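You operate a simulated robot arm through the tools that you are given. There is no shell and no other tool. Be economical: measure what you need, move in short steps, check, and stop when the job is done.

The job below is to be done with a simulated robot arm. You get a single attempt, and the scene is never put back.

## Task
Firm up the loose vise, then brush the tee bracket bright.
Fine: Tighten the vise nut with the short spanner till the white marks line up and lock the swivel lever. Then take all the rust off with the block brush. Put both tools back, leave the bracket held and drop nothing.

The check looks at the end state, three seconds after you hand in, the way a careful person would. Anything else that was tipped, shoved, dropped, spilled or broken makes it a failure.

## Robot
A 5-joint arm with a two-finger parallel gripper, fixed in place. Base frame: the origin is at the foot of the arm, x ahead of it, y to its left, z up; the work surface is at about z = 0. Readings come in mm, rad, newtons and seconds.
With the tool pointing down near the work surface it reaches from about 260 to 680 mm from the base axis. Its first joint turns from -1.152 to 1.152 rad. The tool tilts only in the upright plane through the base axis and itself; it spins freely about its own axis. Payload 2.9 kg.
The TCP is the grasp point between the finger pads, 30 mm short of the fingertips. In the tool frame z runs along the fingers and y along their closing line. Largest opening 110 mm; finger width 20, thickness 10; the body of the gripper, 48 by 112 mm, starts 55 mm behind the TCP.
Orientation is that of the tool frame in the base frame, as a unit quaternion [x, y, z, w]. With the fingers straight down and closing along the base's y, the tool's x points along the base's -x, its y along +y and its z along -z.

## Interface
- The arm moves only by the tool send_rows. Its argument "motion" is a list of rows, each a list of 7 numbers: the turn, a rotation vector about the base's x, y, z in rad, then the shift along the base's x, y, z in mm, then the gripper command, from -1 (fully open) to 1 (shut), values between in proportion. In form: [[rx, ry, rz, tx, ty, tz, claw], ...]. A call has 1 to 20 rows; each row shifts and turns the commanded pose from where the row before left it. Rows are played at 5 a second. More than 50 mm and 0.15 rad between two rows, or a gripper value outside its range, and nothing of the call is played. Where a pose cannot be reached the arm comes as near as it can. A force on the tool above 90 N (or 10 N above the force at the start of the call, whichever is more), or a blocked arm, ends the call early, and 0.2 s more pass. The fingers move at their own pace (about 108 mm/s each) and stop on an object; they squeeze with about 41 N. The grip force told is the motor's: it shows also when the fingers shut on nothing. Time passes only in rows, and 0.2 s behind the last, so rows that do not move let the fingers close. It gives the time, the measured TCP pose, the force on the tool (base axes), the opening and the grip force at its end, in the units of the frame above (readings bear some noise).
- Cameras (640 x 400 px; columns grow to the right, rows downward): "scene" is fixed at [53, -463.6, 610.7]; the picture's right is [0.60, -0.80, 0.00], its down [-0.41, -0.30, -0.86] and it looks along [0.69, 0.51, -0.51] (base axes); focal length 347 px, centre (320, 200). "wrist" rides on the gripper at [-36, 0, -57] in the tool frame; the picture's right is [0.00, -1.00, 0.00], its down [0.97, 0.00, -0.24] and it looks along [0.24, 0.00, 0.97] (tool axes); focal length 218 px, centre (320, 200). There is no depth. A picture from a camera that has moved, and an enlarged one, comes with that camera's place and axes in the base frame and with its lens.
- camera(camera): a new picture of that camera. The clock stands still meanwhile.
- inspect(camera, box): a new picture of the part [left, top, right, bottom] of that camera's present view, enlarged. The clock stands still meanwhile.
- job_done(): hands the job in; it is judged then, once.

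Work in short steps. Places have to be worked out from the pictures, the camera data and where the tool is seen: move nearer, look again, correct. Check each grasp and each placing, and mend what went wrong. You have 120 turns and 84 pictures in all, those below and enlarged ones among them. Open the gripper and draw the arm clear of the work before you hand the job in, unless the task says otherwise; then end with one line.

The tools are called after "Call:" as a command line: name --pt "numbers of a row" for each row, then --argument value for the rest, lists and objects as JSON in quotes. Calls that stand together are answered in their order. send_rows: Moves the arm, as the interface text tells. Its arguments: {"type":"object","properties":{"motion":{"type":"array"}},"required":["motion"]} The other tools are called the same way: camera (camera) takes a picture; inspect (camera, box) takes an enlarged picture of a part of a camera's view; job_done () hands the job in.

At the start:

```text
time_s: 0.0
position: [388.0, 17.7, 439.3]
orientation: [0.0, 1.0, 0.0, 0.0]
force: [-0.1, 0.5, 0.7]
width: 110.1
gripper_force: 0.0
```

scene: 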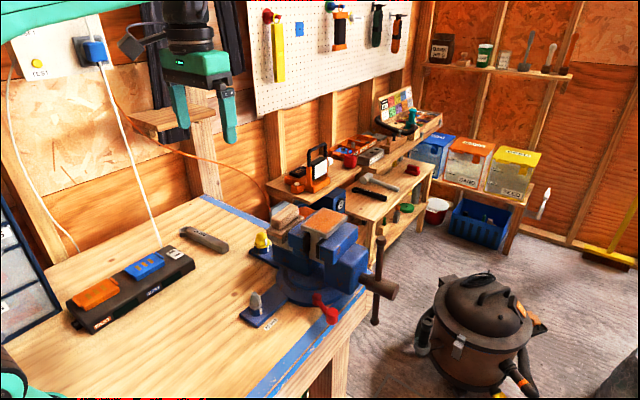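
wrist: 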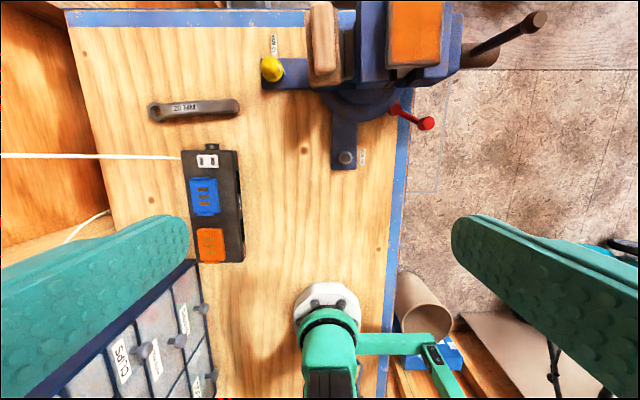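

The pictures show the vise at far edge, a spanner on the bench, and a brush maybe on the vise; I look closer before moving.

Call:
inspect --camera "scene" --box '[220, 190, 410, 340]'

Call:
inspect --camera "wrist" --box '[240, 0, 480, 180]'

Call:
inspect --camera "scene" --box '[50, 210, 250, 340]'

Call:
inspect --camera "wrist" --box '[130, 80, 290, 280]'

```text
2.67 times, centred on (315, 265) of scene
camera zoom: at [53.0, -463.6, 610.7], right [0.6, -0.8, 0.0], down [-0.41, -0.3, -0.86], along [0.69, 0.51, -0.51], focal length 926 px, centre (333, 27)
```

zoom: 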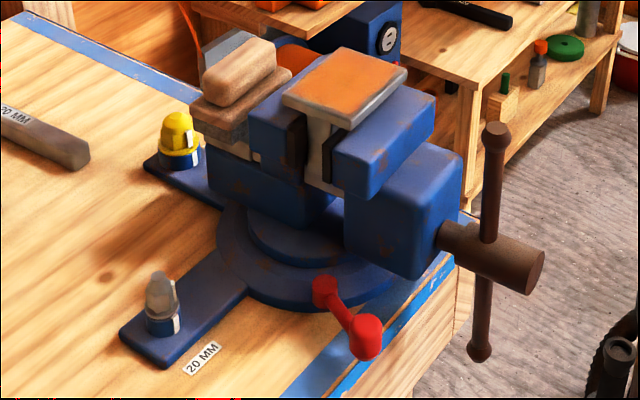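

```text
2.22 times, centred on (360, 90) of wrist
camera zoom: at [422.5, 18.2, 497.0], right [0.0, -1.0, 0.0], down [-0.97, 0.0, 0.24], along [-0.24, 0.0, -0.97], focal length 485 px, centre (231, 444)
```

zoom: 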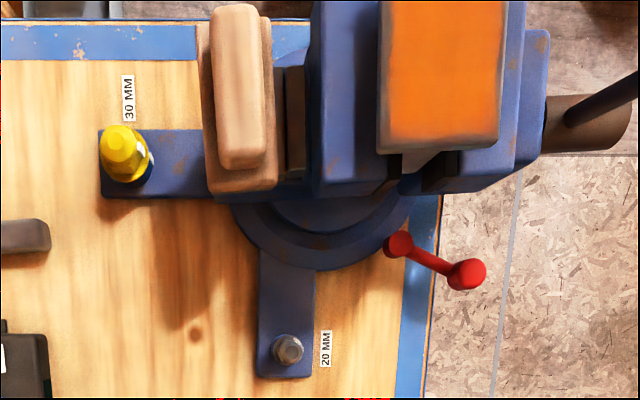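

```text
3.08 times, centred on (150, 275) of scene
camera zoom: at [53.0, -463.6, 610.7], right [0.6, -0.8, 0.0], down [-0.41, -0.3, -0.86], along [0.69, 0.51, -0.51], focal length 1068 px, centre (843, -31)
```

zoom: 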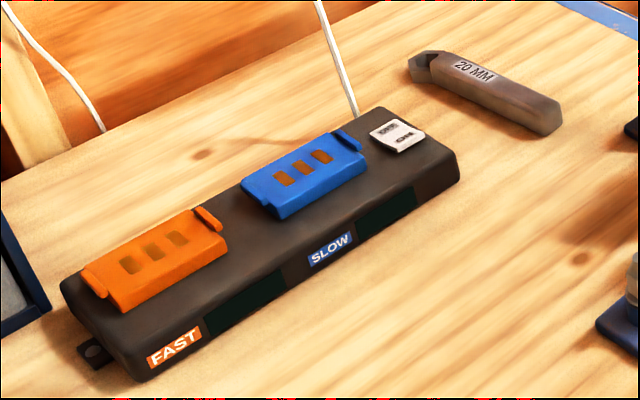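

```text
2.00 times, centred on (210, 180) of wrist
camera zoom: at [422.5, 18.2, 497.0], right [0.0, -1.0, 0.0], down [-0.97, 0.0, 0.24], along [-0.24, 0.0, -0.97], focal length 436 px, centre (540, 240)
```

zoom: 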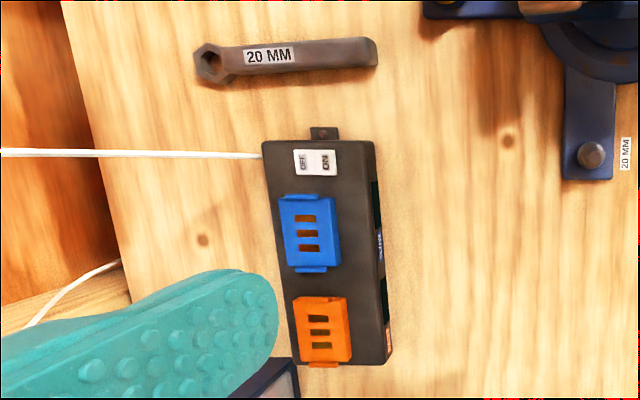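

The 20 mm ring spanner lies near (495, 275, 10), ring at the left end; the nut to tighten is the grey one near (399,-35). The brush is on the vise near (555,13,165) and the rusty plate near (562,-100,183). I bring the wrist camera over the nut for a close look.

Call:
send_rows --pt "0 0 0 8 -13 -45 -1" --pt "0 0 0 8 -13 -45 -1" --pt "0 0 0 8 -13 -45 -1" --pt "0 0 0 8 -13 -45 -1"

Call:
camera --camera "wrist"

Call:
inspect --camera "scene" --box '[235, 275, 355, 350]'

```text
time_s: 1.0
position: [417.8, -33.1, 260.9]
orientation: [-0.001, 1.0, 0.0, 0.001]
force: [-0.1, 0.0, -0.2]
width: 110.1
gripper_force: 0.0
```

```text
77 pictures are left
camera wrist: at [452.3, -32.5, 318.2], right [0.0, -1.0, 0.0], down [-0.97, 0.0, 0.24], along [-0.24, 0.0, -0.97], focal length 218 px, centre (320, 200)
```

wrist: 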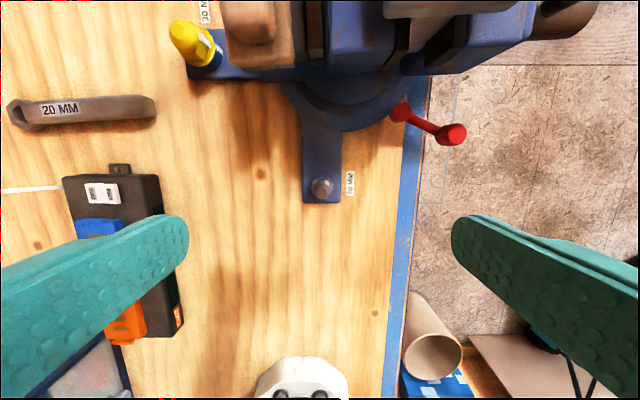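

```text
5.33 times, centred on (295, 312) of scene
camera zoom: at [53.0, -463.6, 610.7], right [0.6, -0.8, 0.0], down [-0.41, -0.3, -0.86], along [0.69, 0.51, -0.51], focal length 1852 px, centre (453, -400)
```

zoom: 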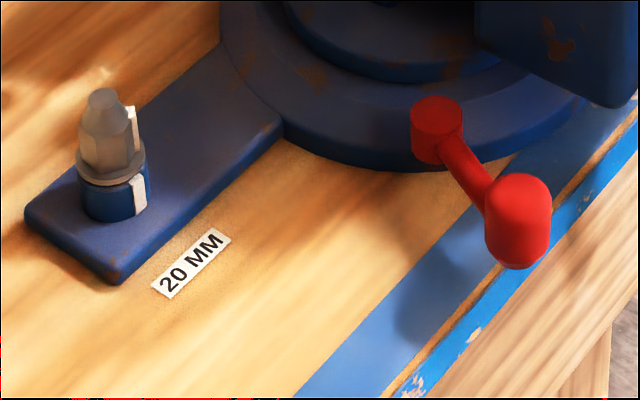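

The nut's white marks need a closer view, so I enlarge both nuts.

Call:
inspect --camera "wrist" --box '[290, 155, 370, 205]'

Call:
inspect --camera "scene" --box '[245, 280, 277, 325]'

Call:
inspect --camera "scene" --box '[245, 222, 285, 262]'

Call:
inspect --camera "wrist" --box '[160, 0, 240, 80]'

```text
8.00 times, centred on (330, 180) of wrist
camera zoom: at [452.3, -32.5, 318.2], right [0.0, -1.0, 0.0], down [-0.97, 0.0, 0.24], along [-0.24, 0.0, -0.97], focal length 1746 px, centre (240, 360)
```

zoom: 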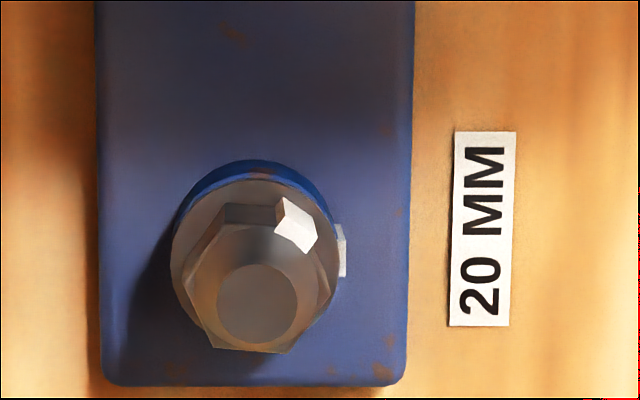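

```text
8.89 times, centred on (261, 302) of scene
camera zoom: at [53.0, -463.6, 610.7], right [0.6, -0.8, 0.0], down [-0.41, -0.3, -0.86], along [0.69, 0.51, -0.51], focal length 3086 px, centre (844, -711)
```

zoom: 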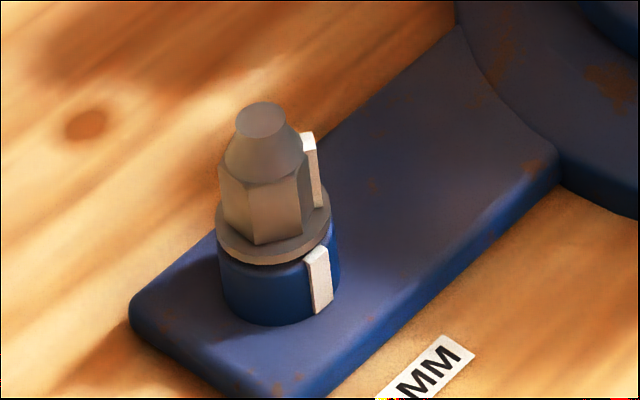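

```text
10.00 times, centred on (265, 242) of scene
camera zoom: at [53.0, -463.6, 610.7], right [0.6, -0.8, 0.0], down [-0.41, -0.3, -0.86], along [0.69, 0.51, -0.51], focal length 3472 px, centre (870, -220)
```

zoom: 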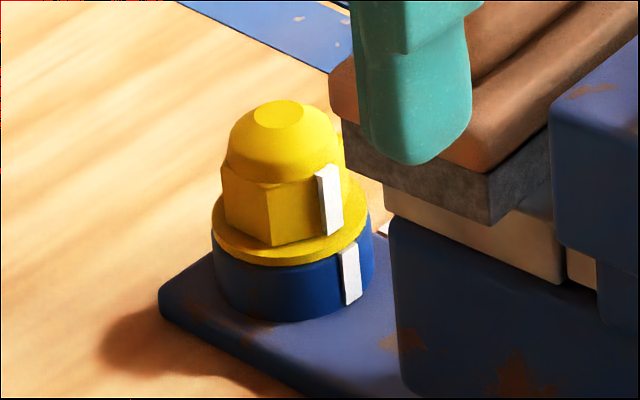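

```text
5.00 times, centred on (200, 40) of wrist
camera zoom: at [452.3, -32.5, 318.2], right [0.0, -1.0, 0.0], down [-0.97, 0.0, 0.24], along [-0.24, 0.0, -0.97], focal length 1091 px, centre (920, 1000)
```

zoom: 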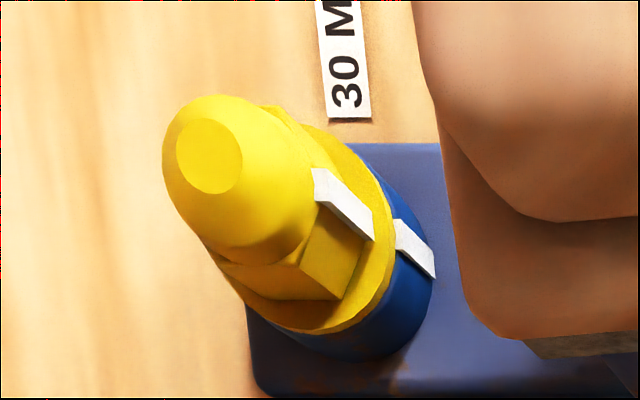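

The grey nut's mark sits about 45–50° short of the base mark (needs clockwise); yellow 30 mm nut's looks already lined up. I go to the spanner with the tool turned ~94° so the fingers straddle the handle, and look.

Call:
send_rows --pt "0 0 0.1488 7.2 25.7 -5.5 -1" --pt "0 0 0.1488 7.2 25.7 -5.5 -1" --pt "0 0 0.1488 7.2 25.7 -5.5 -1" --pt "0 0 0.1488 7.2 25.7 -5.5 -1" --pt "0 0 0.1488 7.2 25.7 -5.5 -1" --pt "0 0 0.1488 7.2 25.7 -5.5 -1" --pt "0 0 0.1488 7.2 25.7 -5.5 -1" --pt "0 0 0.1488 7.2 25.7 -5.5 -1" --pt "0 0 0.1488 7.2 25.7 -5.5 -1" --pt "0 0 0.1488 7.2 25.7 -5.5 -1" --pt "0 0 0.1488 7.2 25.7 -5.5 -1"

Call:
camera --camera "wrist"

```text
time_s: 3.4
position: [499.6, 248.8, 201.9]
orientation: [0.731, -0.683, 0.0, -0.001]
force: [0.0, 0.2, -0.2]
width: 110.0
gripper_force: 0.1
```

```text
71 pictures are left
camera wrist: at [496.5, 284.1, 258.4], right [1.0, 0.07, 0.0], down [0.07, -0.97, 0.24], along [0.02, -0.24, -0.97], focal length 218 px, centre (320, 200)
```

wrist: 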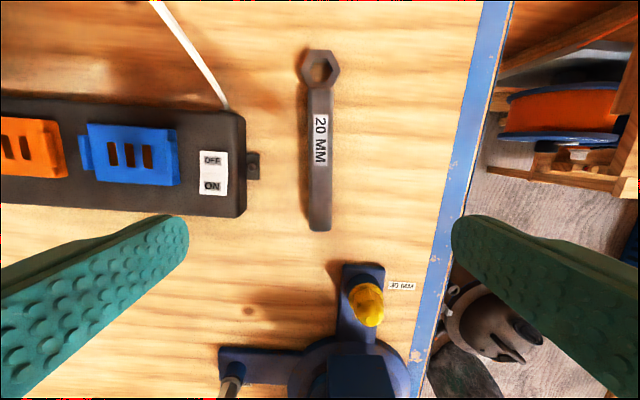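

The handle is well aligned with the tool, axis about x=499.5 at y=250, ring centre about (492,360). I enlarge the spanner to read the hex orientation.

Call:
inspect --camera "wrist" --box '[280, 40, 360, 120]'

Call:
inspect --camera "wrist" --box '[240, 40, 400, 240]'

```text
5.00 times, centred on (320, 80) of wrist
camera zoom: at [496.5, 284.1, 258.4], right [1.0, 0.07, 0.0], down [0.07, -0.97, 0.24], along [0.02, -0.24, -0.97], focal length 1091 px, centre (320, 800)
```

zoom: 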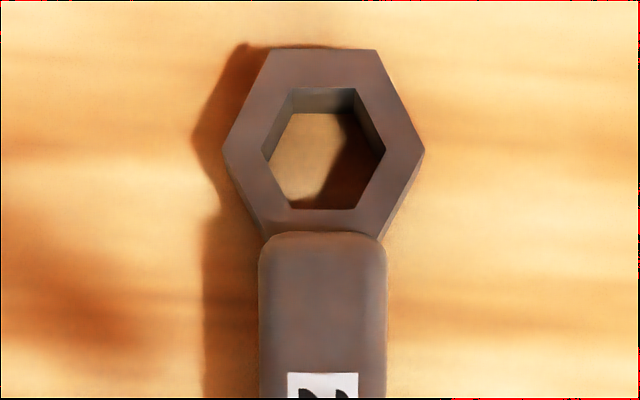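

```text
2.00 times, centred on (320, 140) of wrist
camera zoom: at [496.5, 284.1, 258.4], right [1.0, 0.07, 0.0], down [0.07, -0.97, 0.24], along [0.02, -0.24, -0.97], focal length 436 px, centre (320, 320)
```

zoom: 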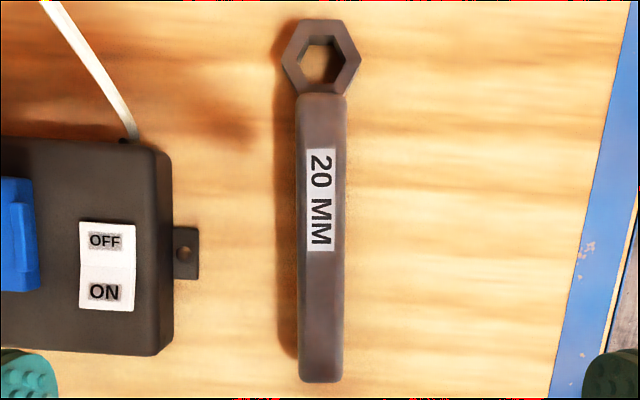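

The hex has flats square to the handle. I'll pick it 100 mm from ring centre (y≈260) with the fingers part-closed to about 64 mm to stay clear of the strip, stopping just above the bench.

Call:
send_rows --pt "0 0 0 0 3 -34 -0.16" --pt "0 0 0 -0.2 3 -34 -0.16" --pt "0 0 0 -0.2 3 -34 -0.16" --pt "0 0 0 -0.2 2 -34 -0.16" --pt "0 0 0 0 0 -31 -0.16" --pt "0 0 0 0 0 0 -0.16"

Call:
inspect --camera "scene" --box '[140, 180, 260, 280]'

Call:
camera --camera "wrist"

```text
time_s: 4.8
position: [497.7, 259.7, 33.6]
orientation: [0.731, -0.682, 0.0, 0.0]
force: [0.0, 0.5, -0.2]
width: 63.8
gripper_force: 0.1
```

```text
4.00 times, centred on (200, 230) of scene
camera zoom: at [53.0, -463.6, 610.7], right [0.6, -0.8, 0.0], down [-0.41, -0.3, -0.86], along [0.69, 0.51, -0.51], focal length 1389 px, centre (800, 80)
```

zoom: 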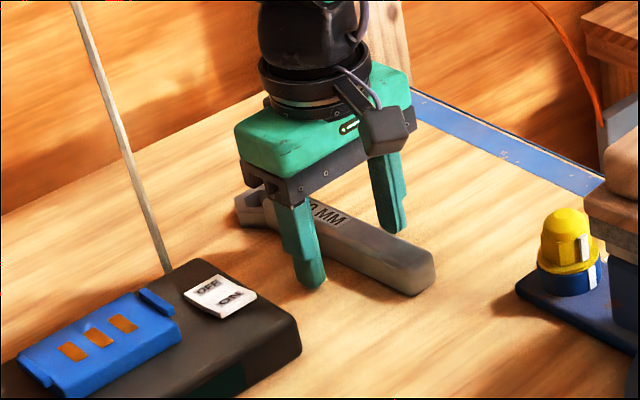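

```text
67 pictures are left
camera wrist: at [494.9, 294.9, 89.8], right [1.0, 0.07, 0.0], down [0.07, -0.97, 0.24], along [0.02, -0.24, -0.97], focal length 218 px, centre (320, 200)
```

wrist: 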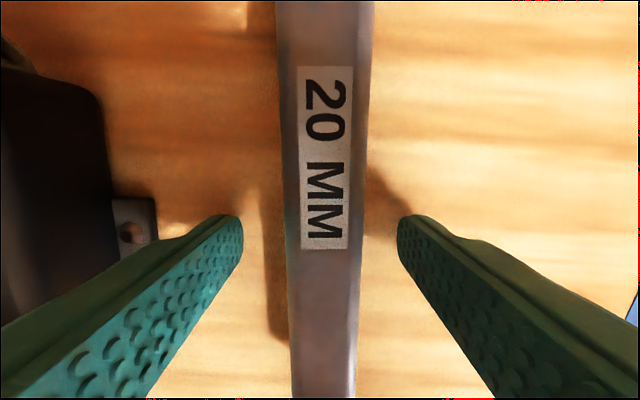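

Handle centred between the fingers. I close, then lift 30 mm and check for tilt.

Call:
send_rows --pt "0 0 0 0 0 -1 1" --pt "0 0 0 0 0 0 1" --pt "0 0 0 0 0 0 1" --pt "0 0 0 0 0 15 1" --pt "0 0 0 0 0 25 1" --pt "0 0 0 0 0 0 1"

Call:
inspect --camera "scene" --box '[140, 180, 260, 280]'

```text
time_s: 6.2
position: [498.9, 259.4, 69.2]
orientation: [0.731, -0.683, 0.0, 0.0]
force: [-0.2, 0.5, -1.3]
width: 25.3
gripper_force: 40.8
```

```text
4.00 times, centred on (200, 230) of scene
camera zoom: at [53.0, -463.6, 610.7], right [0.6, -0.8, 0.0], down [-0.41, -0.3, -0.86], along [0.69, 0.51, -0.51], focal length 1389 px, centre (800, 80)
```

zoom: 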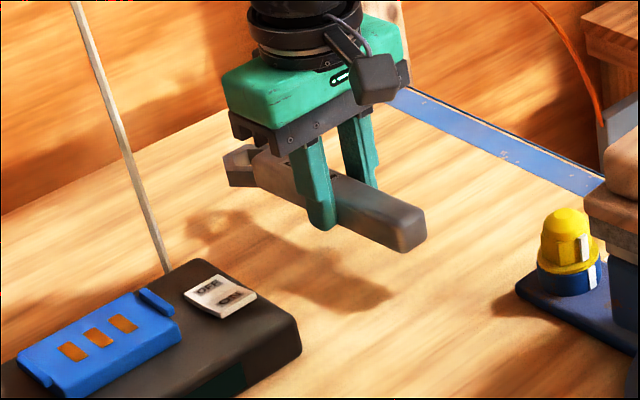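

Spanner held level. I raise it and carry it to just beside the nut (nut ≈ (398,-35), dome top z≈62), to measure the nut's angle from straight above.

Call:
send_rows --pt "0 0 0 0 0 40 1" --pt "0 0 0 0 0 41 1" --pt "0 0 0 -19.2 -38.7 0 1" --pt "0 0 0 -19.2 -38.7 0 1" --pt "0 0 0 -19.2 -38.7 0 1" --pt "0 0 0 -19.2 -38.7 0 1" --pt "0 0 0 -19.2 -38.7 0 1" --pt "0 0 0 -19.2 -38.7 0 1" --pt "0 0 0 -19.2 -38.7 0 1" --pt "0 0 0 -19.2 -38.7 0 1" --pt "0 0 0 0 0 0 1"

Call:
camera --camera "wrist"

```text
time_s: 8.6
position: [342.9, -50.4, 153.0]
orientation: [0.73, -0.683, 0.0, 0.0]
force: [0.5, 0.3, -1.2]
width: 25.3
gripper_force: 41.3
```

```text
65 pictures are left
camera wrist: at [339.5, -15.0, 210.4], right [1.0, 0.07, 0.0], down [0.07, -0.97, 0.24], along [0.02, -0.24, -0.97], focal length 218 px, centre (320, 200)
```

wrist: 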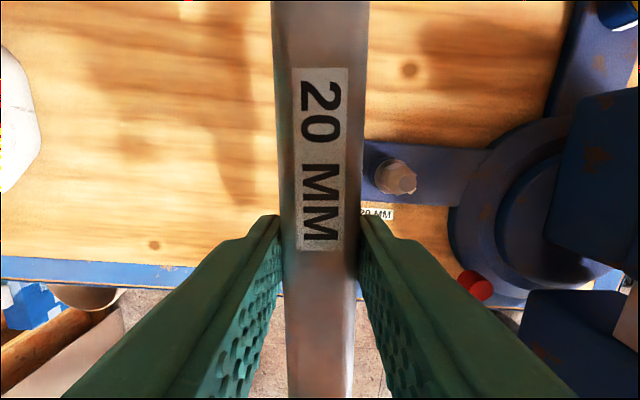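

Call:
inspect --camera "wrist" --box '[365, 145, 435, 215]'

```text
5.71 times, centred on (400, 180) of wrist
camera zoom: at [339.5, -15.0, 210.4], right [1.0, 0.07, 0.0], down [0.07, -0.97, 0.24], along [0.02, -0.24, -0.97], focal length 1247 px, centre (-137, 314)
```

zoom: 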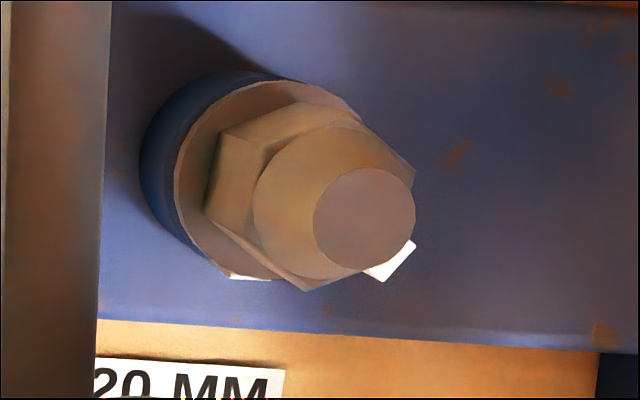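

Flat normals of the nut come out near -63°, i.e. the handle should point at about -123° from the nut. I turn the spanner there with the ring above the dome, and check with the scene camera.

Call:
send_rows --pt "0 0 -0.1292 0 -13.8 -9 1" --pt "0 0 -0.1292 0 -13.8 -9 1" --pt "0 0 -0.1292 0 -13.8 -9 1" --pt "0 0 -0.1292 0 -13.8 -9 1" --pt "0 0 -0.1292 0 -13.6 -9 1" --pt "0 0 0 0 0 0 1"

Call:
inspect --camera "scene" --box '[215, 250, 311, 330]'

Call:
camera --camera "wrist"

```text
time_s: 10.0
position: [343.0, -119.6, 107.1]
orientation: [-0.476, 0.879, 0.0, 0.0]
force: [0.4, 0.8, -1.8]
width: 25.4
gripper_force: 41.1
```

```text
5.00 times, centred on (263, 290) of scene
camera zoom: at [53.0, -463.6, 610.7], right [0.6, -0.8, 0.0], down [-0.41, -0.3, -0.86], along [0.69, 0.51, -0.51], focal length 1736 px, centre (605, -250)
```

zoom: 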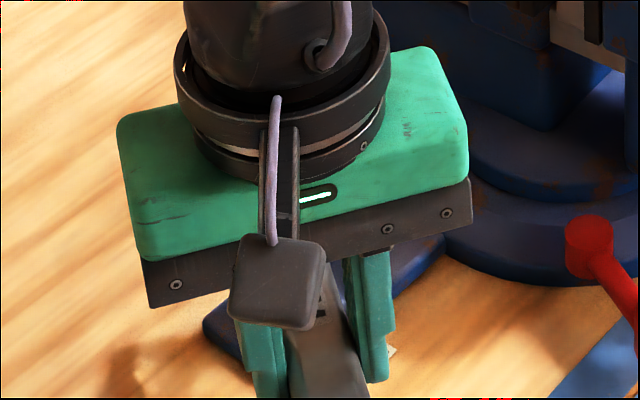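

```text
62 pictures are left
camera wrist: at [362.2, -89.2, 164.7], right [0.84, -0.55, 0.0], down [-0.53, -0.81, 0.24], along [-0.13, -0.2, -0.97], focal length 218 px, centre (320, 200)
```

wrist: 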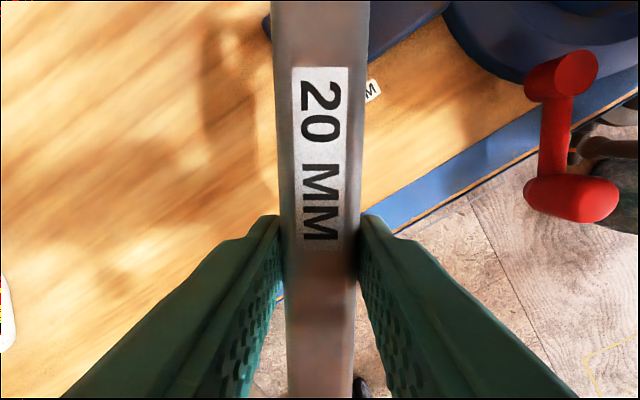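

The gripper hides the nut from the scene camera at this angle. A handle direction of 177° (60° further round) also fits the hex and leaves the nut in view, so I swing there at the same height.

Call:
send_rows --pt "0 0 -0.1496 -9 9 0 1" --pt "0 0 -0.1496 -9 11 0 1" --pt "0 0 -0.1496 -8 13 0 1" --pt "0 0 -0.1496 -7 13 0 1" --pt "0 0 -0.1496 -6 14 0 1" --pt "0 0 -0.1496 -4 14 0 1" --pt "0 0 -0.1496 -2.4 15 0 1" --pt "0 0 0 0 0 0 1"

Call:
inspect --camera "scene" --box '[215, 250, 311, 330]'

Call:
camera --camera "wrist"

```text
time_s: 11.8
position: [297.9, -29.0, 107.6]
orientation: [0.027, 1.0, 0.0, -0.001]
force: [1.1, 0.0, -1.6]
width: 25.5
gripper_force: 41.3
```

```text
5.00 times, centred on (263, 290) of scene
camera zoom: at [53.0, -463.6, 610.7], right [0.6, -0.8, 0.0], down [-0.41, -0.3, -0.86], along [0.69, 0.51, -0.51], focal length 1736 px, centre (605, -250)
```

zoom: 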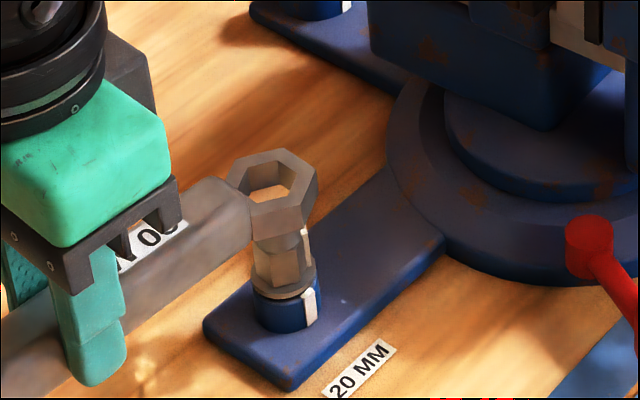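

```text
60 pictures are left
camera wrist: at [333.8, -31.5, 164.7], right [-0.06, -1.0, 0.0], down [-0.97, 0.05, 0.24], along [-0.24, 0.01, -0.97], focal length 218 px, centre (320, 200)
```

wrist: 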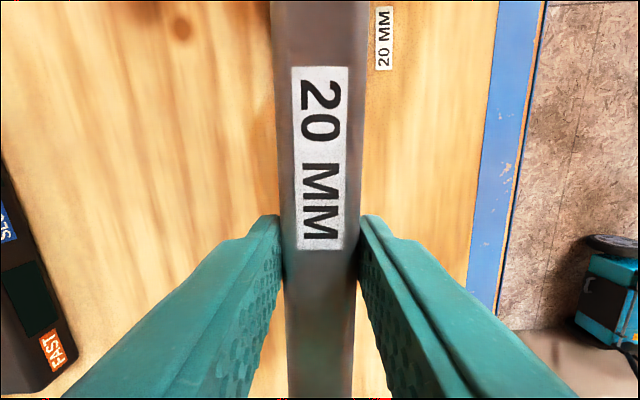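

The ring is nearly over the nut. I enlarge to measure the offset between ring and nut axis.

Call:
inspect --camera "scene" --box '[250, 275, 290, 320]'

```text
8.89 times, centred on (270, 298) of scene
camera zoom: at [53.0, -463.6, 610.7], right [0.6, -0.8, 0.0], down [-0.41, -0.3, -0.86], along [0.69, 0.51, -0.51], focal length 3086 px, centre (764, -667)
```

zoom: 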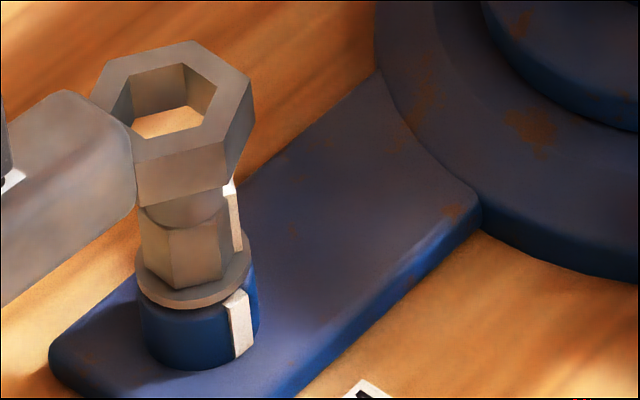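

Ring appears about 4 mm short in x and 1–2 mm in y, with a slight nose-down sag. I shift and lower onto the dome, then look.

Call:
send_rows --pt "0 0 0 3.5 1.5 0 1" --pt "0 0 0 0 0 -8 1" --pt "0 0 0 0 0 -8 1" --pt "0 0 0 0 0 0 1"

Call:
inspect --camera "scene" --box '[250, 275, 290, 320]'

```text
time_s: 12.8
position: [302.9, -27.4, 89.4]
orientation: [0.028, 1.0, 0.0, 0.0]
force: [-0.9, -2.4, 0.2]
width: 25.6
gripper_force: 41.3
```

```text
8.89 times, centred on (270, 298) of scene
camera zoom: at [53.0, -463.6, 610.7], right [0.6, -0.8, 0.0], down [-0.41, -0.3, -0.86], along [0.69, 0.51, -0.51], focal length 3086 px, centre (764, -667)
```

zoom: 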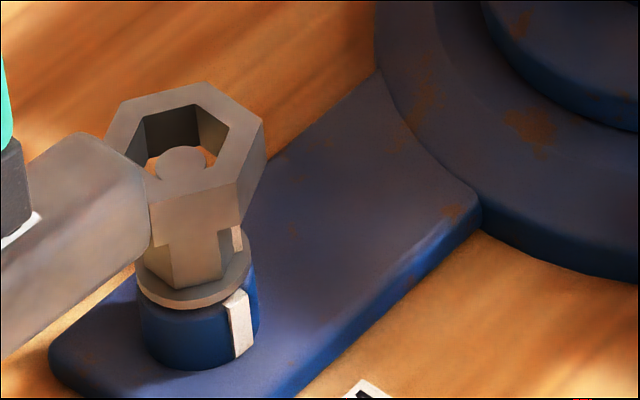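

The dome top now shows inside the hole, ring off by only ~2 mm. I nudge it away from the camera and lower further.

Call:
send_rows --pt "0 0 0 1 0.8 -5 1" --pt "0 0 0 0 0 -6 1" --pt "0 0 0 0 0 -5 1" --pt "0 0 0 0 0 0 1"

Call:
inspect --camera "scene" --box '[250, 275, 290, 320]'

```text
time_s: 13.8
position: [301.5, -27.0, 74.2]
orientation: [0.027, 1.0, 0.0, -0.002]
force: [-21.8, -6.6, 14.5]
width: 25.7
gripper_force: 41.1
```

```text
8.89 times, centred on (270, 298) of scene
camera zoom: at [53.0, -463.6, 610.7], right [0.6, -0.8, 0.0], down [-0.41, -0.3, -0.86], along [0.69, 0.51, -0.51], focal length 3086 px, centre (764, -667)
```

zoom: 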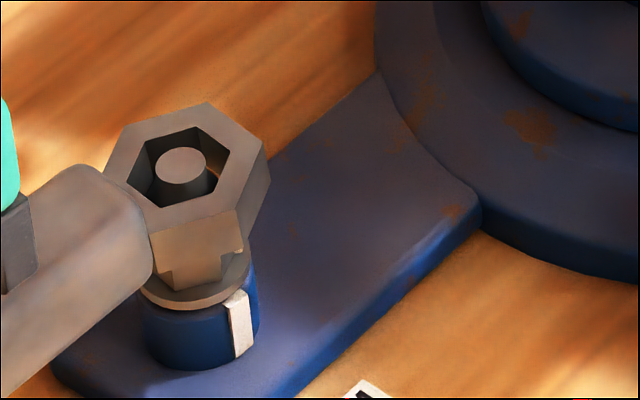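

The nut pushes back in -x (22 N), so the ring is slightly too far out. I relieve by 3 mm in -x and press on gently.

Call:
send_rows --pt "0 0 0 -2.5 -0.5 2 1" --pt "0 0 0 0 0 0 1"

Call:
send_rows --pt "0 0 0 0 0 -3 1" --pt "0 0 0 0 0 -3 1" --pt "0 0 0 0 0 0 1"

Call:
inspect --camera "scene" --box '[250, 275, 290, 320]'

```text
time_s: 14.4
position: [302.7, -27.7, 78.6]
orientation: [0.026, 1.0, 0.0, 0.002]
force: [1.1, 0.5, -1.3]
width: 25.6
gripper_force: 40.6
```

```text
time_s: 15.2
position: [301.5, -28.4, 71.7]
orientation: [0.027, 1.0, 0.0, 0.001]
force: [-0.6, 0.1, -1.6]
width: 25.4
gripper_force: 41.4
```

```text
8.89 times, centred on (270, 298) of scene
camera zoom: at [53.0, -463.6, 610.7], right [0.6, -0.8, 0.0], down [-0.41, -0.3, -0.86], along [0.69, 0.51, -0.51], focal length 3086 px, centre (764, -667)
```

zoom: 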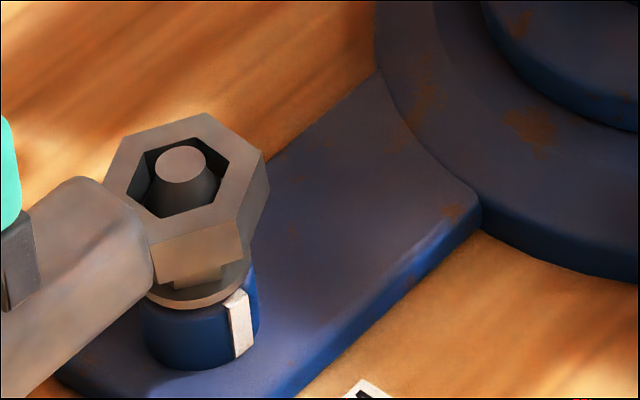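

It slides freely now, about 5 mm above the washer with flats parallel. I lower the rest gently.

Call:
send_rows --pt "0 0 0 0 0 -2 1" --pt "0 0 0 0 0 -2 1" --pt "0 0 0 0 0 -2 1" --pt "0 0 0 0 0 0 1"

Call:
inspect --camera "scene" --box '[250, 275, 290, 320]'

```text
time_s: 16.2
position: [301.4, -27.6, 66.0]
orientation: [0.028, 1.0, 0.0, 0.0]
force: [-2.2, -5.8, -0.1]
width: 25.3
gripper_force: 40.9
```

```text
8.89 times, centred on (270, 298) of scene
camera zoom: at [53.0, -463.6, 610.7], right [0.6, -0.8, 0.0], down [-0.41, -0.3, -0.86], along [0.69, 0.51, -0.51], focal length 3086 px, centre (764, -667)
```

zoom: 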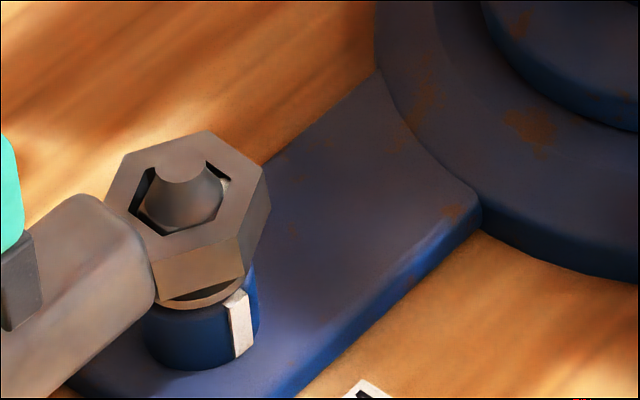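

Seated over the hex. I swing the handle clockwise about the nut (radius ~98 mm), first 15°, and check that the nut follows.

Call:
send_rows --pt "0 0 -0.0655 0.6 6.4 0 1" --pt "0 0 -0.0655 0.9 6.4 0 1" --pt "0 0 -0.0655 1.4 6.2 0 1" --pt "0 0 -0.0655 1.8 6.2 0 1" --pt "0 0 0 0 0 0 1"

Call:
inspect --camera "scene" --box '[250, 275, 290, 320]'

```text
time_s: 17.4
position: [306.5, -3.5, 66.1]
orientation: [0.158, 0.987, 0.0, 0.001]
force: [4.2, -4.8, 0.3]
width: 25.5
gripper_force: 40.8
```

```text
8.89 times, centred on (270, 298) of scene
camera zoom: at [53.0, -463.6, 610.7], right [0.6, -0.8, 0.0], down [-0.41, -0.3, -0.86], along [0.69, 0.51, -0.51], focal length 3086 px, centre (764, -667)
```

zoom: 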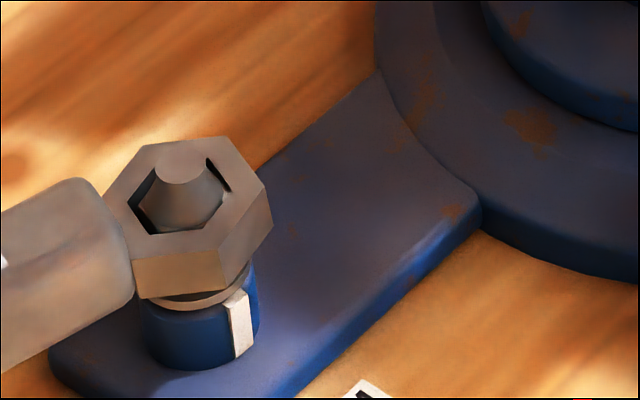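

Only a few newtons of reaction, and the ring stays seated. I turn another 15°.

Call:
send_rows --pt "0 0 -0.0655 2.1 6 0 1" --pt "0 0 -0.0655 2.6 5.9 0 1" --pt "0 0 -0.0655 2.9 5.7 0 1" --pt "0 0 -0.0655 3.4 5.5 0 1" --pt "0 0 0 0 0 0 1"

Call:
inspect --camera "scene" --box '[250, 275, 290, 320]'

```text
time_s: 18.6
position: [317.3, 21.1, 66.5]
orientation: [0.286, 0.958, 0.001, 0.001]
force: [11.4, -14.2, -2.4]
width: 25.4
gripper_force: 41.3
```

```text
8.89 times, centred on (270, 298) of scene
camera zoom: at [53.0, -463.6, 610.7], right [0.6, -0.8, 0.0], down [-0.41, -0.3, -0.86], along [0.69, 0.51, -0.51], focal length 3086 px, centre (764, -667)
```

zoom: 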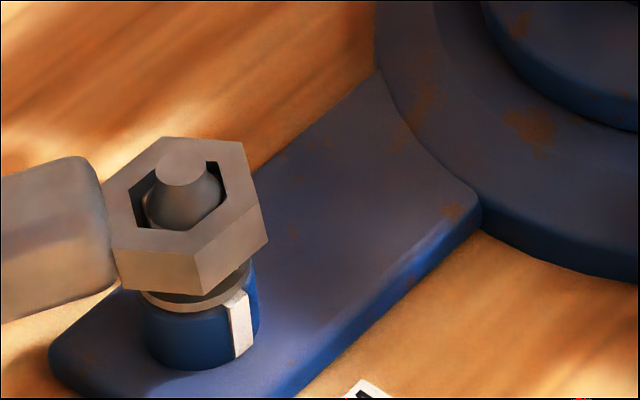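

Reaction rises (~18 N). I turn another 12°, then lift the ring ~14 mm to see the marks.

Call:
send_rows --pt "0 0 -0.07 3.9 5.6 0 1" --pt "0 0 -0.07 4.3 5.3 0 1" --pt "0 0 -0.07 4.7 5 0 1" --pt "0 0 0 0 0 0 1"

Call:
send_rows --pt "0 0 0 0 0 7 1" --pt "0 0 0 0 0 9 1" --pt "0 0 0 0 0 0 1"

Call:
inspect --camera "scene" --box '[250, 275, 290, 320]'

```text
time_s: 19.6
position: [331.0, 35.1, 65.1]
orientation: [0.385, 0.923, 0.001, 0.0]
force: [14.3, -22.0, 4.7]
width: 25.3
gripper_force: 41.3
```

```text
time_s: 20.4
position: [330.1, 37.3, 80.9]
orientation: [0.383, 0.924, 0.0, -0.001]
force: [0.4, -0.2, -1.7]
width: 25.5
gripper_force: 40.9
```

```text
8.89 times, centred on (270, 298) of scene
camera zoom: at [53.0, -463.6, 610.7], right [0.6, -0.8, 0.0], down [-0.41, -0.3, -0.86], along [0.69, 0.51, -0.51], focal length 3086 px, centre (764, -667)
```

zoom: 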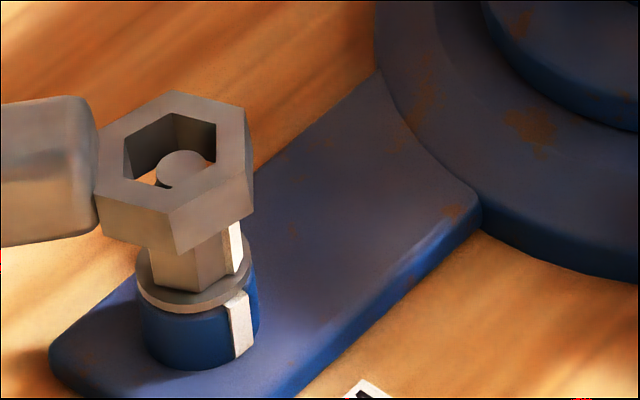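

The nut has turned; its mark is still ~15–20° short of the base mark. I lower the ring again and turn on.

Call:
send_rows --pt "0 0 0.03 0 0 -6 1" --pt "0 0 0 0 0 -6 1" --pt "0 0 0 0 0 -4 1" --pt "0 0 0 0 0 0 1"

Call:
inspect --camera "scene" --box '[250, 275, 290, 320]'

```text
time_s: 21.4
position: [329.6, 36.3, 65.5]
orientation: [0.37, 0.929, 0.001, 0.001]
force: [0.0, -18.3, 6.5]
width: 26.1
gripper_force: 40.9
```

```text
8.89 times, centred on (270, 298) of scene
camera zoom: at [53.0, -463.6, 610.7], right [0.6, -0.8, 0.0], down [-0.41, -0.3, -0.86], along [0.69, 0.51, -0.51], focal length 3086 px, centre (764, -667)
```

zoom: 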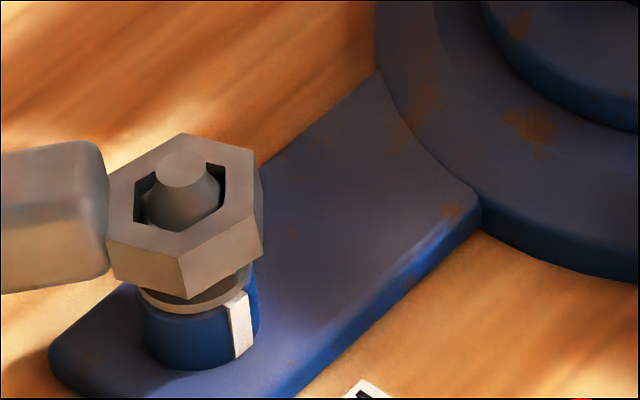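

Call:
send_rows --pt "0 0 -0.097 6.3 5.8 0 1" --pt "0 0 -0.097 6.8 5.2 0 1" --pt "0 0 -0.097 7.2 4.6 0 1" --pt "0 0 0 0 0 0 1"

Call:
send_rows --pt "0 0 0 0 0 7 1" --pt "0 0 0 0 0 9 1" --pt "0 0 0 0 0 0 1"

Call:
inspect --camera "scene" --box '[250, 275, 290, 320]'

```text
time_s: 22.4
position: [349.8, 52.2, 63.8]
orientation: [0.501, 0.865, 0.0, 0.0]
force: [5.4, -7.3, -2.7]
width: 25.6
gripper_force: 41.2
```

```text
time_s: 23.2
position: [348.3, 52.5, 81.7]
orientation: [0.501, 0.866, 0.0, 0.001]
force: [0.2, 0.3, -1.4]
width: 25.3
gripper_force: 40.5
```

```text
8.89 times, centred on (270, 298) of scene
camera zoom: at [53.0, -463.6, 610.7], right [0.6, -0.8, 0.0], down [-0.41, -0.3, -0.86], along [0.69, 0.51, -0.51], focal length 3086 px, centre (764, -667)
```

zoom: 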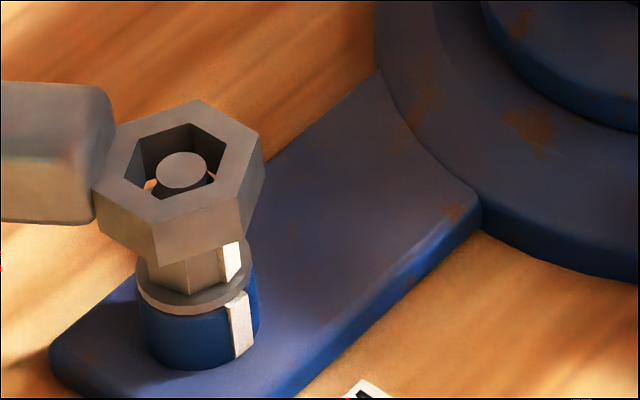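

Call:
inspect --camera "scene" --box '[264, 300, 284, 320]'

```text
16.00 times, centred on (274, 310) of scene
camera zoom: at [53.0, -463.6, 610.7], right [0.6, -0.8, 0.0], down [-0.41, -0.3, -0.86], along [0.69, 0.51, -0.51], focal length 5556 px, centre (1056, -1560)
```

zoom: 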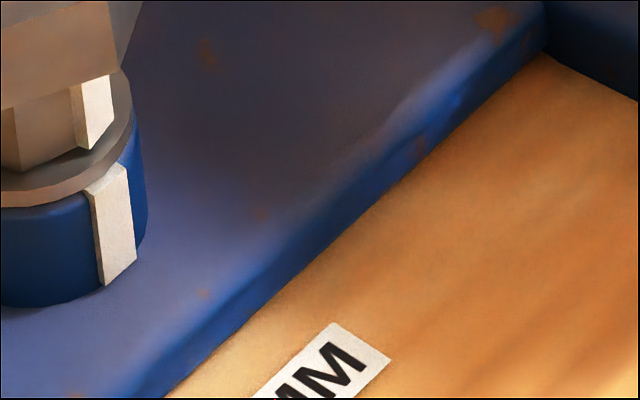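

Tangents of the two marks suggest ~6° remains. I lower, turn 6° more, then back off upward for a top view.

Call:
send_rows --pt "0 0 0.03 0 0 -6 1" --pt "0 0 0 0 0 -6 1" --pt "0 0 0 0 0 -4 1" --pt "0 0 -0.07 4.6 2.4 0 1" --pt "0 0 -0.065 4.5 2.2 0 1" --pt "0 0 0 0 0 0 1"

Call:
send_rows --pt "0 0 0 0 0 7 1" --pt "0 0 0 0 0 9 1" --pt "0 0 0 0 0 0 1"

Call:
inspect --camera "scene" --box '[258, 296, 282, 320]'

```text
time_s: 24.6
position: [359.6, 57.0, 63.1]
orientation: [0.546, 0.838, -0.001, 0.0]
force: [-1.3, -5.3, 1.9]
width: 25.4
gripper_force: 41.4
```

```text
time_s: 25.4
position: [359.2, 58.5, 79.7]
orientation: [0.545, 0.838, 0.001, 0.001]
force: [0.1, -0.7, -0.6]
width: 25.6
gripper_force: 40.9
```

```text
16.00 times, centred on (270, 308) of scene
camera zoom: at [53.0, -463.6, 610.7], right [0.6, -0.8, 0.0], down [-0.41, -0.3, -0.86], along [0.69, 0.51, -0.51], focal length 5556 px, centre (1120, -1528)
```

zoom: 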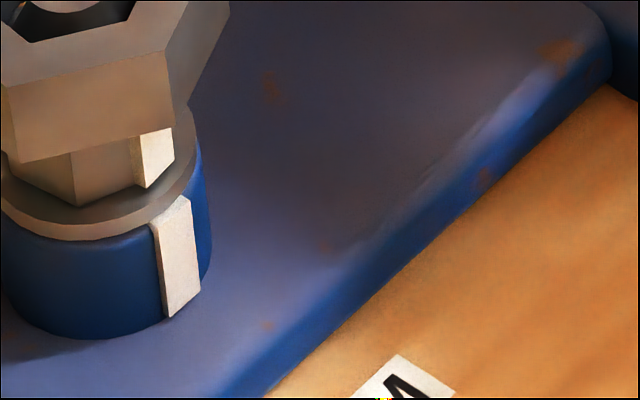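

I raise the spanner and shift it aside so the wrist camera can see the nut from above.

Call:
send_rows --pt "0 0 0 0 0 40 1" --pt "0 0 0 -10 0 40 1" --pt "0 0 0 -26 -30 30 1" --pt "0 0 0 -10 -20 0 1" --pt "0 0 0 0 0 0 1"

Call:
camera --camera "wrist"

Call:
inspect --camera "scene" --box '[254, 286, 282, 320]'

```text
time_s: 26.6
position: [313.2, 7.5, 193.1]
orientation: [0.545, 0.838, 0.0, 0.0]
force: [-0.4, -0.4, -1.3]
width: 25.4
gripper_force: 41.1
```

```text
47 pictures are left
camera wrist: at [327.1, -25.7, 250.6], right [-0.91, -0.4, 0.0], down [-0.39, 0.89, 0.24], along [-0.1, 0.22, -0.97], focal length 218 px, centre (320, 200)
```

wrist: 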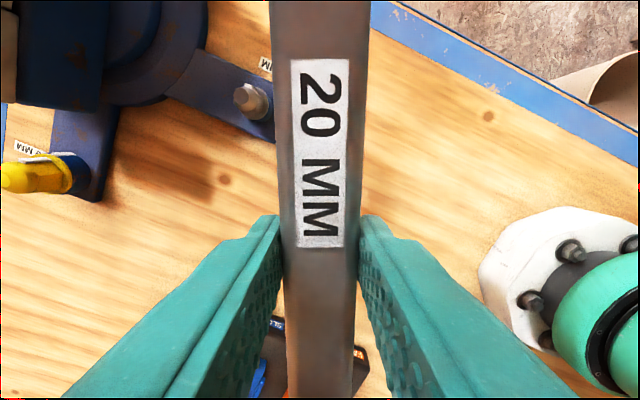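

```text
11.76 times, centred on (268, 303) of scene
camera zoom: at [53.0, -463.6, 610.7], right [0.6, -0.8, 0.0], down [-0.41, -0.3, -0.86], along [0.69, 0.51, -0.51], focal length 4085 px, centre (932, -1012)
```

zoom: 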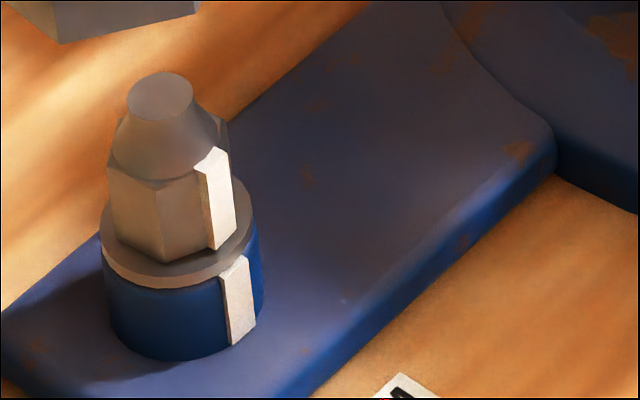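

Marks look nearly aligned; I check from above with the wrist view.

Call:
inspect --camera "wrist" --box '[225, 75, 275, 125]'

```text
8.00 times, centred on (250, 100) of wrist
camera zoom: at [327.1, -25.7, 250.6], right [-0.91, -0.4, 0.0], down [-0.39, 0.89, 0.24], along [-0.1, 0.22, -0.97], focal length 1746 px, centre (880, 1000)
```

zoom: 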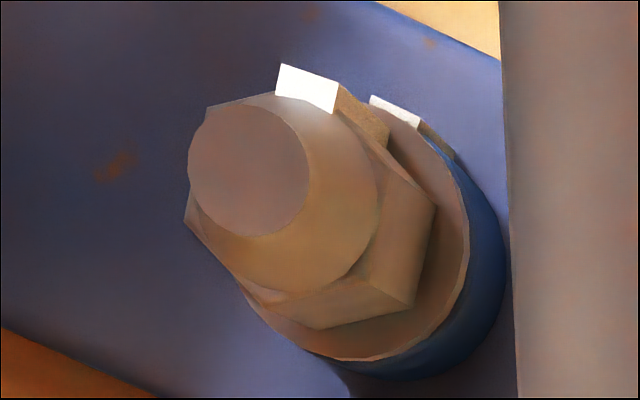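

From above: base mark normal ≈ -90°, nut mark ≈ -85°, so about 5° to go. I return, reseat, and turn that last bit.

Call:
send_rows --pt "0 0 0 10 20 0 1" --pt "0 0 0 26 30 -30 1" --pt "0 0 0.03 10 0 -40 1" --pt "0 0 0 0 0 -38 1" --pt "0 0 0 0 0 -6 1" --pt "0 0 0 0 0 -6 1" --pt "0 0 0 0 0 -6 1" --pt "0 0 0 0 0 0 1"

Call:
inspect --camera "scene" --box '[250, 275, 290, 320]'

```text
time_s: 28.4
position: [359.6, 56.9, 64.5]
orientation: [0.532, 0.847, 0.0, 0.0]
force: [-11.1, 5.6, 11.4]
width: 25.5
gripper_force: 40.7
```

```text
8.89 times, centred on (270, 298) of scene
camera zoom: at [53.0, -463.6, 610.7], right [0.6, -0.8, 0.0], down [-0.41, -0.3, -0.86], along [0.69, 0.51, -0.51], focal length 3086 px, centre (764, -667)
```

zoom: 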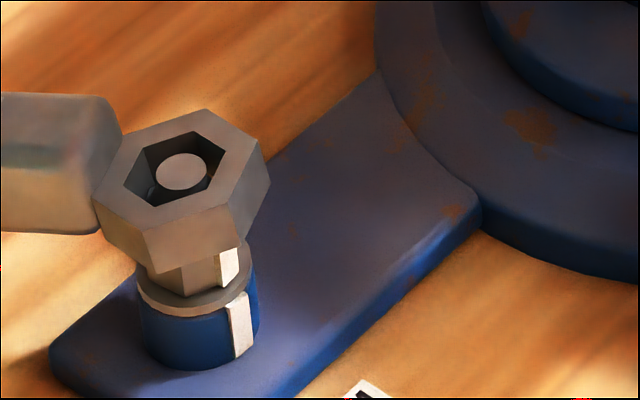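

The ring hung up on the nut's top edge, pushed along the handle. I lift a little, back off 1.5 mm, undo the small twist, and lower again.

Call:
send_rows --pt "0 0 0 0 0 12 1" --pt "0 0 -0.02 -0.6 1.4 4 1" --pt "0 0 0 0 0 0 1" --pt "0 0 0 0 0 -6 1" --pt "0 0 0 0 0 -5 1" --pt "0 0 0 0 0 -5 1" --pt "0 0 0 0 0 0 1"

Call:
inspect --camera "scene" --box '[250, 275, 290, 320]'

```text
time_s: 30.0
position: [359.4, 58.5, 66.0]
orientation: [0.542, 0.841, 0.0, 0.001]
force: [3.3, -9.1, 2.8]
width: 25.7
gripper_force: 41.0
```

```text
8.89 times, centred on (270, 298) of scene
camera zoom: at [53.0, -463.6, 610.7], right [0.6, -0.8, 0.0], down [-0.41, -0.3, -0.86], along [0.69, 0.51, -0.51], focal length 3086 px, centre (764, -667)
```

zoom: 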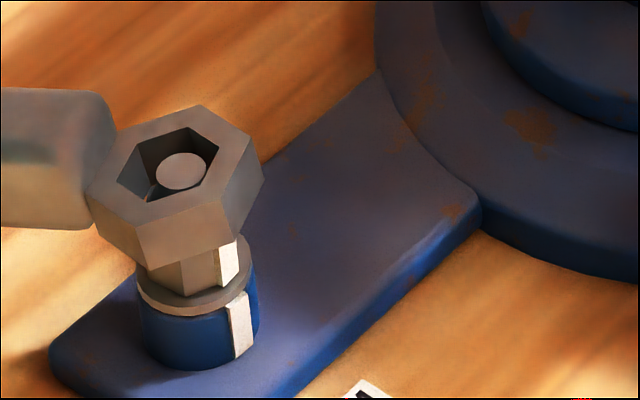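

The spanner has tipped nose-up in the pads during that hang-up. I'll lay it flat on clear bench to the left-front, regrip it level, and return.

Call:
send_rows --pt "0 0 0 0 0 20 1" --pt "0 0 0 0 0 20 1" --pt "0 0 0 -33 -14 0 1" --pt "0 0 0 -34 -14 0 1" --pt "0 0 0 0 0 -35 1" --pt "0 0 0 0 0 -20 1" --pt "0 0 0 0 0 0 1"

Call:
inspect --camera "scene" --box '[130, 230, 290, 350]'

```text
time_s: 31.6
position: [291.1, 30.4, 48.4]
orientation: [0.541, 0.841, 0.0, 0.001]
force: [0.4, -0.2, -1.0]
width: 25.4
gripper_force: 40.9
```

```text
3.33 times, centred on (210, 290) of scene
camera zoom: at [53.0, -463.6, 610.7], right [0.6, -0.8, 0.0], down [-0.41, -0.3, -0.86], along [0.69, 0.51, -0.51], focal length 1158 px, centre (687, -100)
```

zoom: 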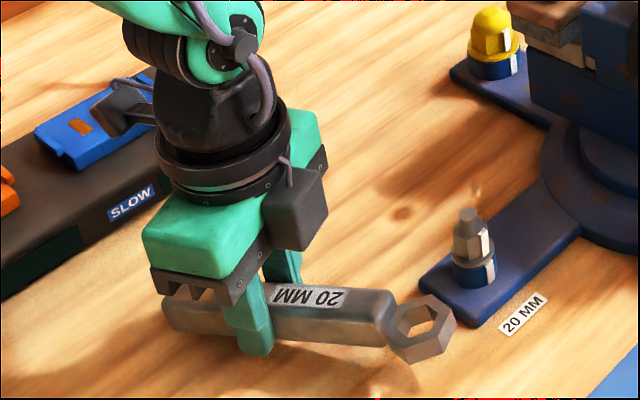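

Call:
send_rows --pt "0 0 0 0 0 -6 1" --pt "0 0 0 0 0 -4 1" --pt "0 0 0 0 0 -3 1" --pt "0 0 0 0 0 -1 1" --pt "0 0 0 0 0 0 1"

Call:
inspect --camera "scene" --box '[130, 230, 290, 350]'

```text
time_s: 32.8
position: [293.6, 30.3, 36.5]
orientation: [0.541, 0.841, 0.001, 0.001]
force: [3.9, -6.6, 18.5]
width: 25.4
gripper_force: 41.0
```

```text
3.33 times, centred on (210, 290) of scene
camera zoom: at [53.0, -463.7, 610.7], right [0.6, -0.8, 0.0], down [-0.41, -0.3, -0.86], along [0.69, 0.51, -0.51], focal length 1158 px, centre (687, -100)
```

zoom: 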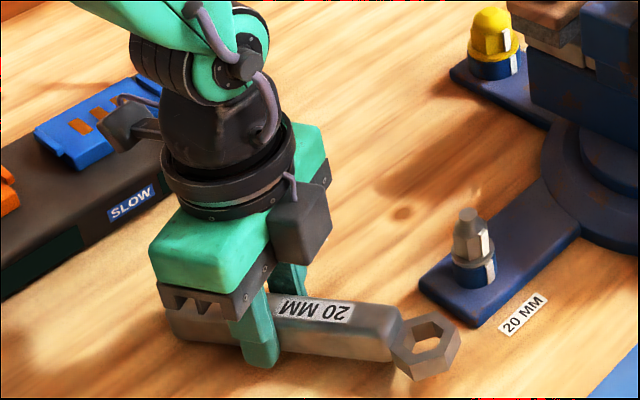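

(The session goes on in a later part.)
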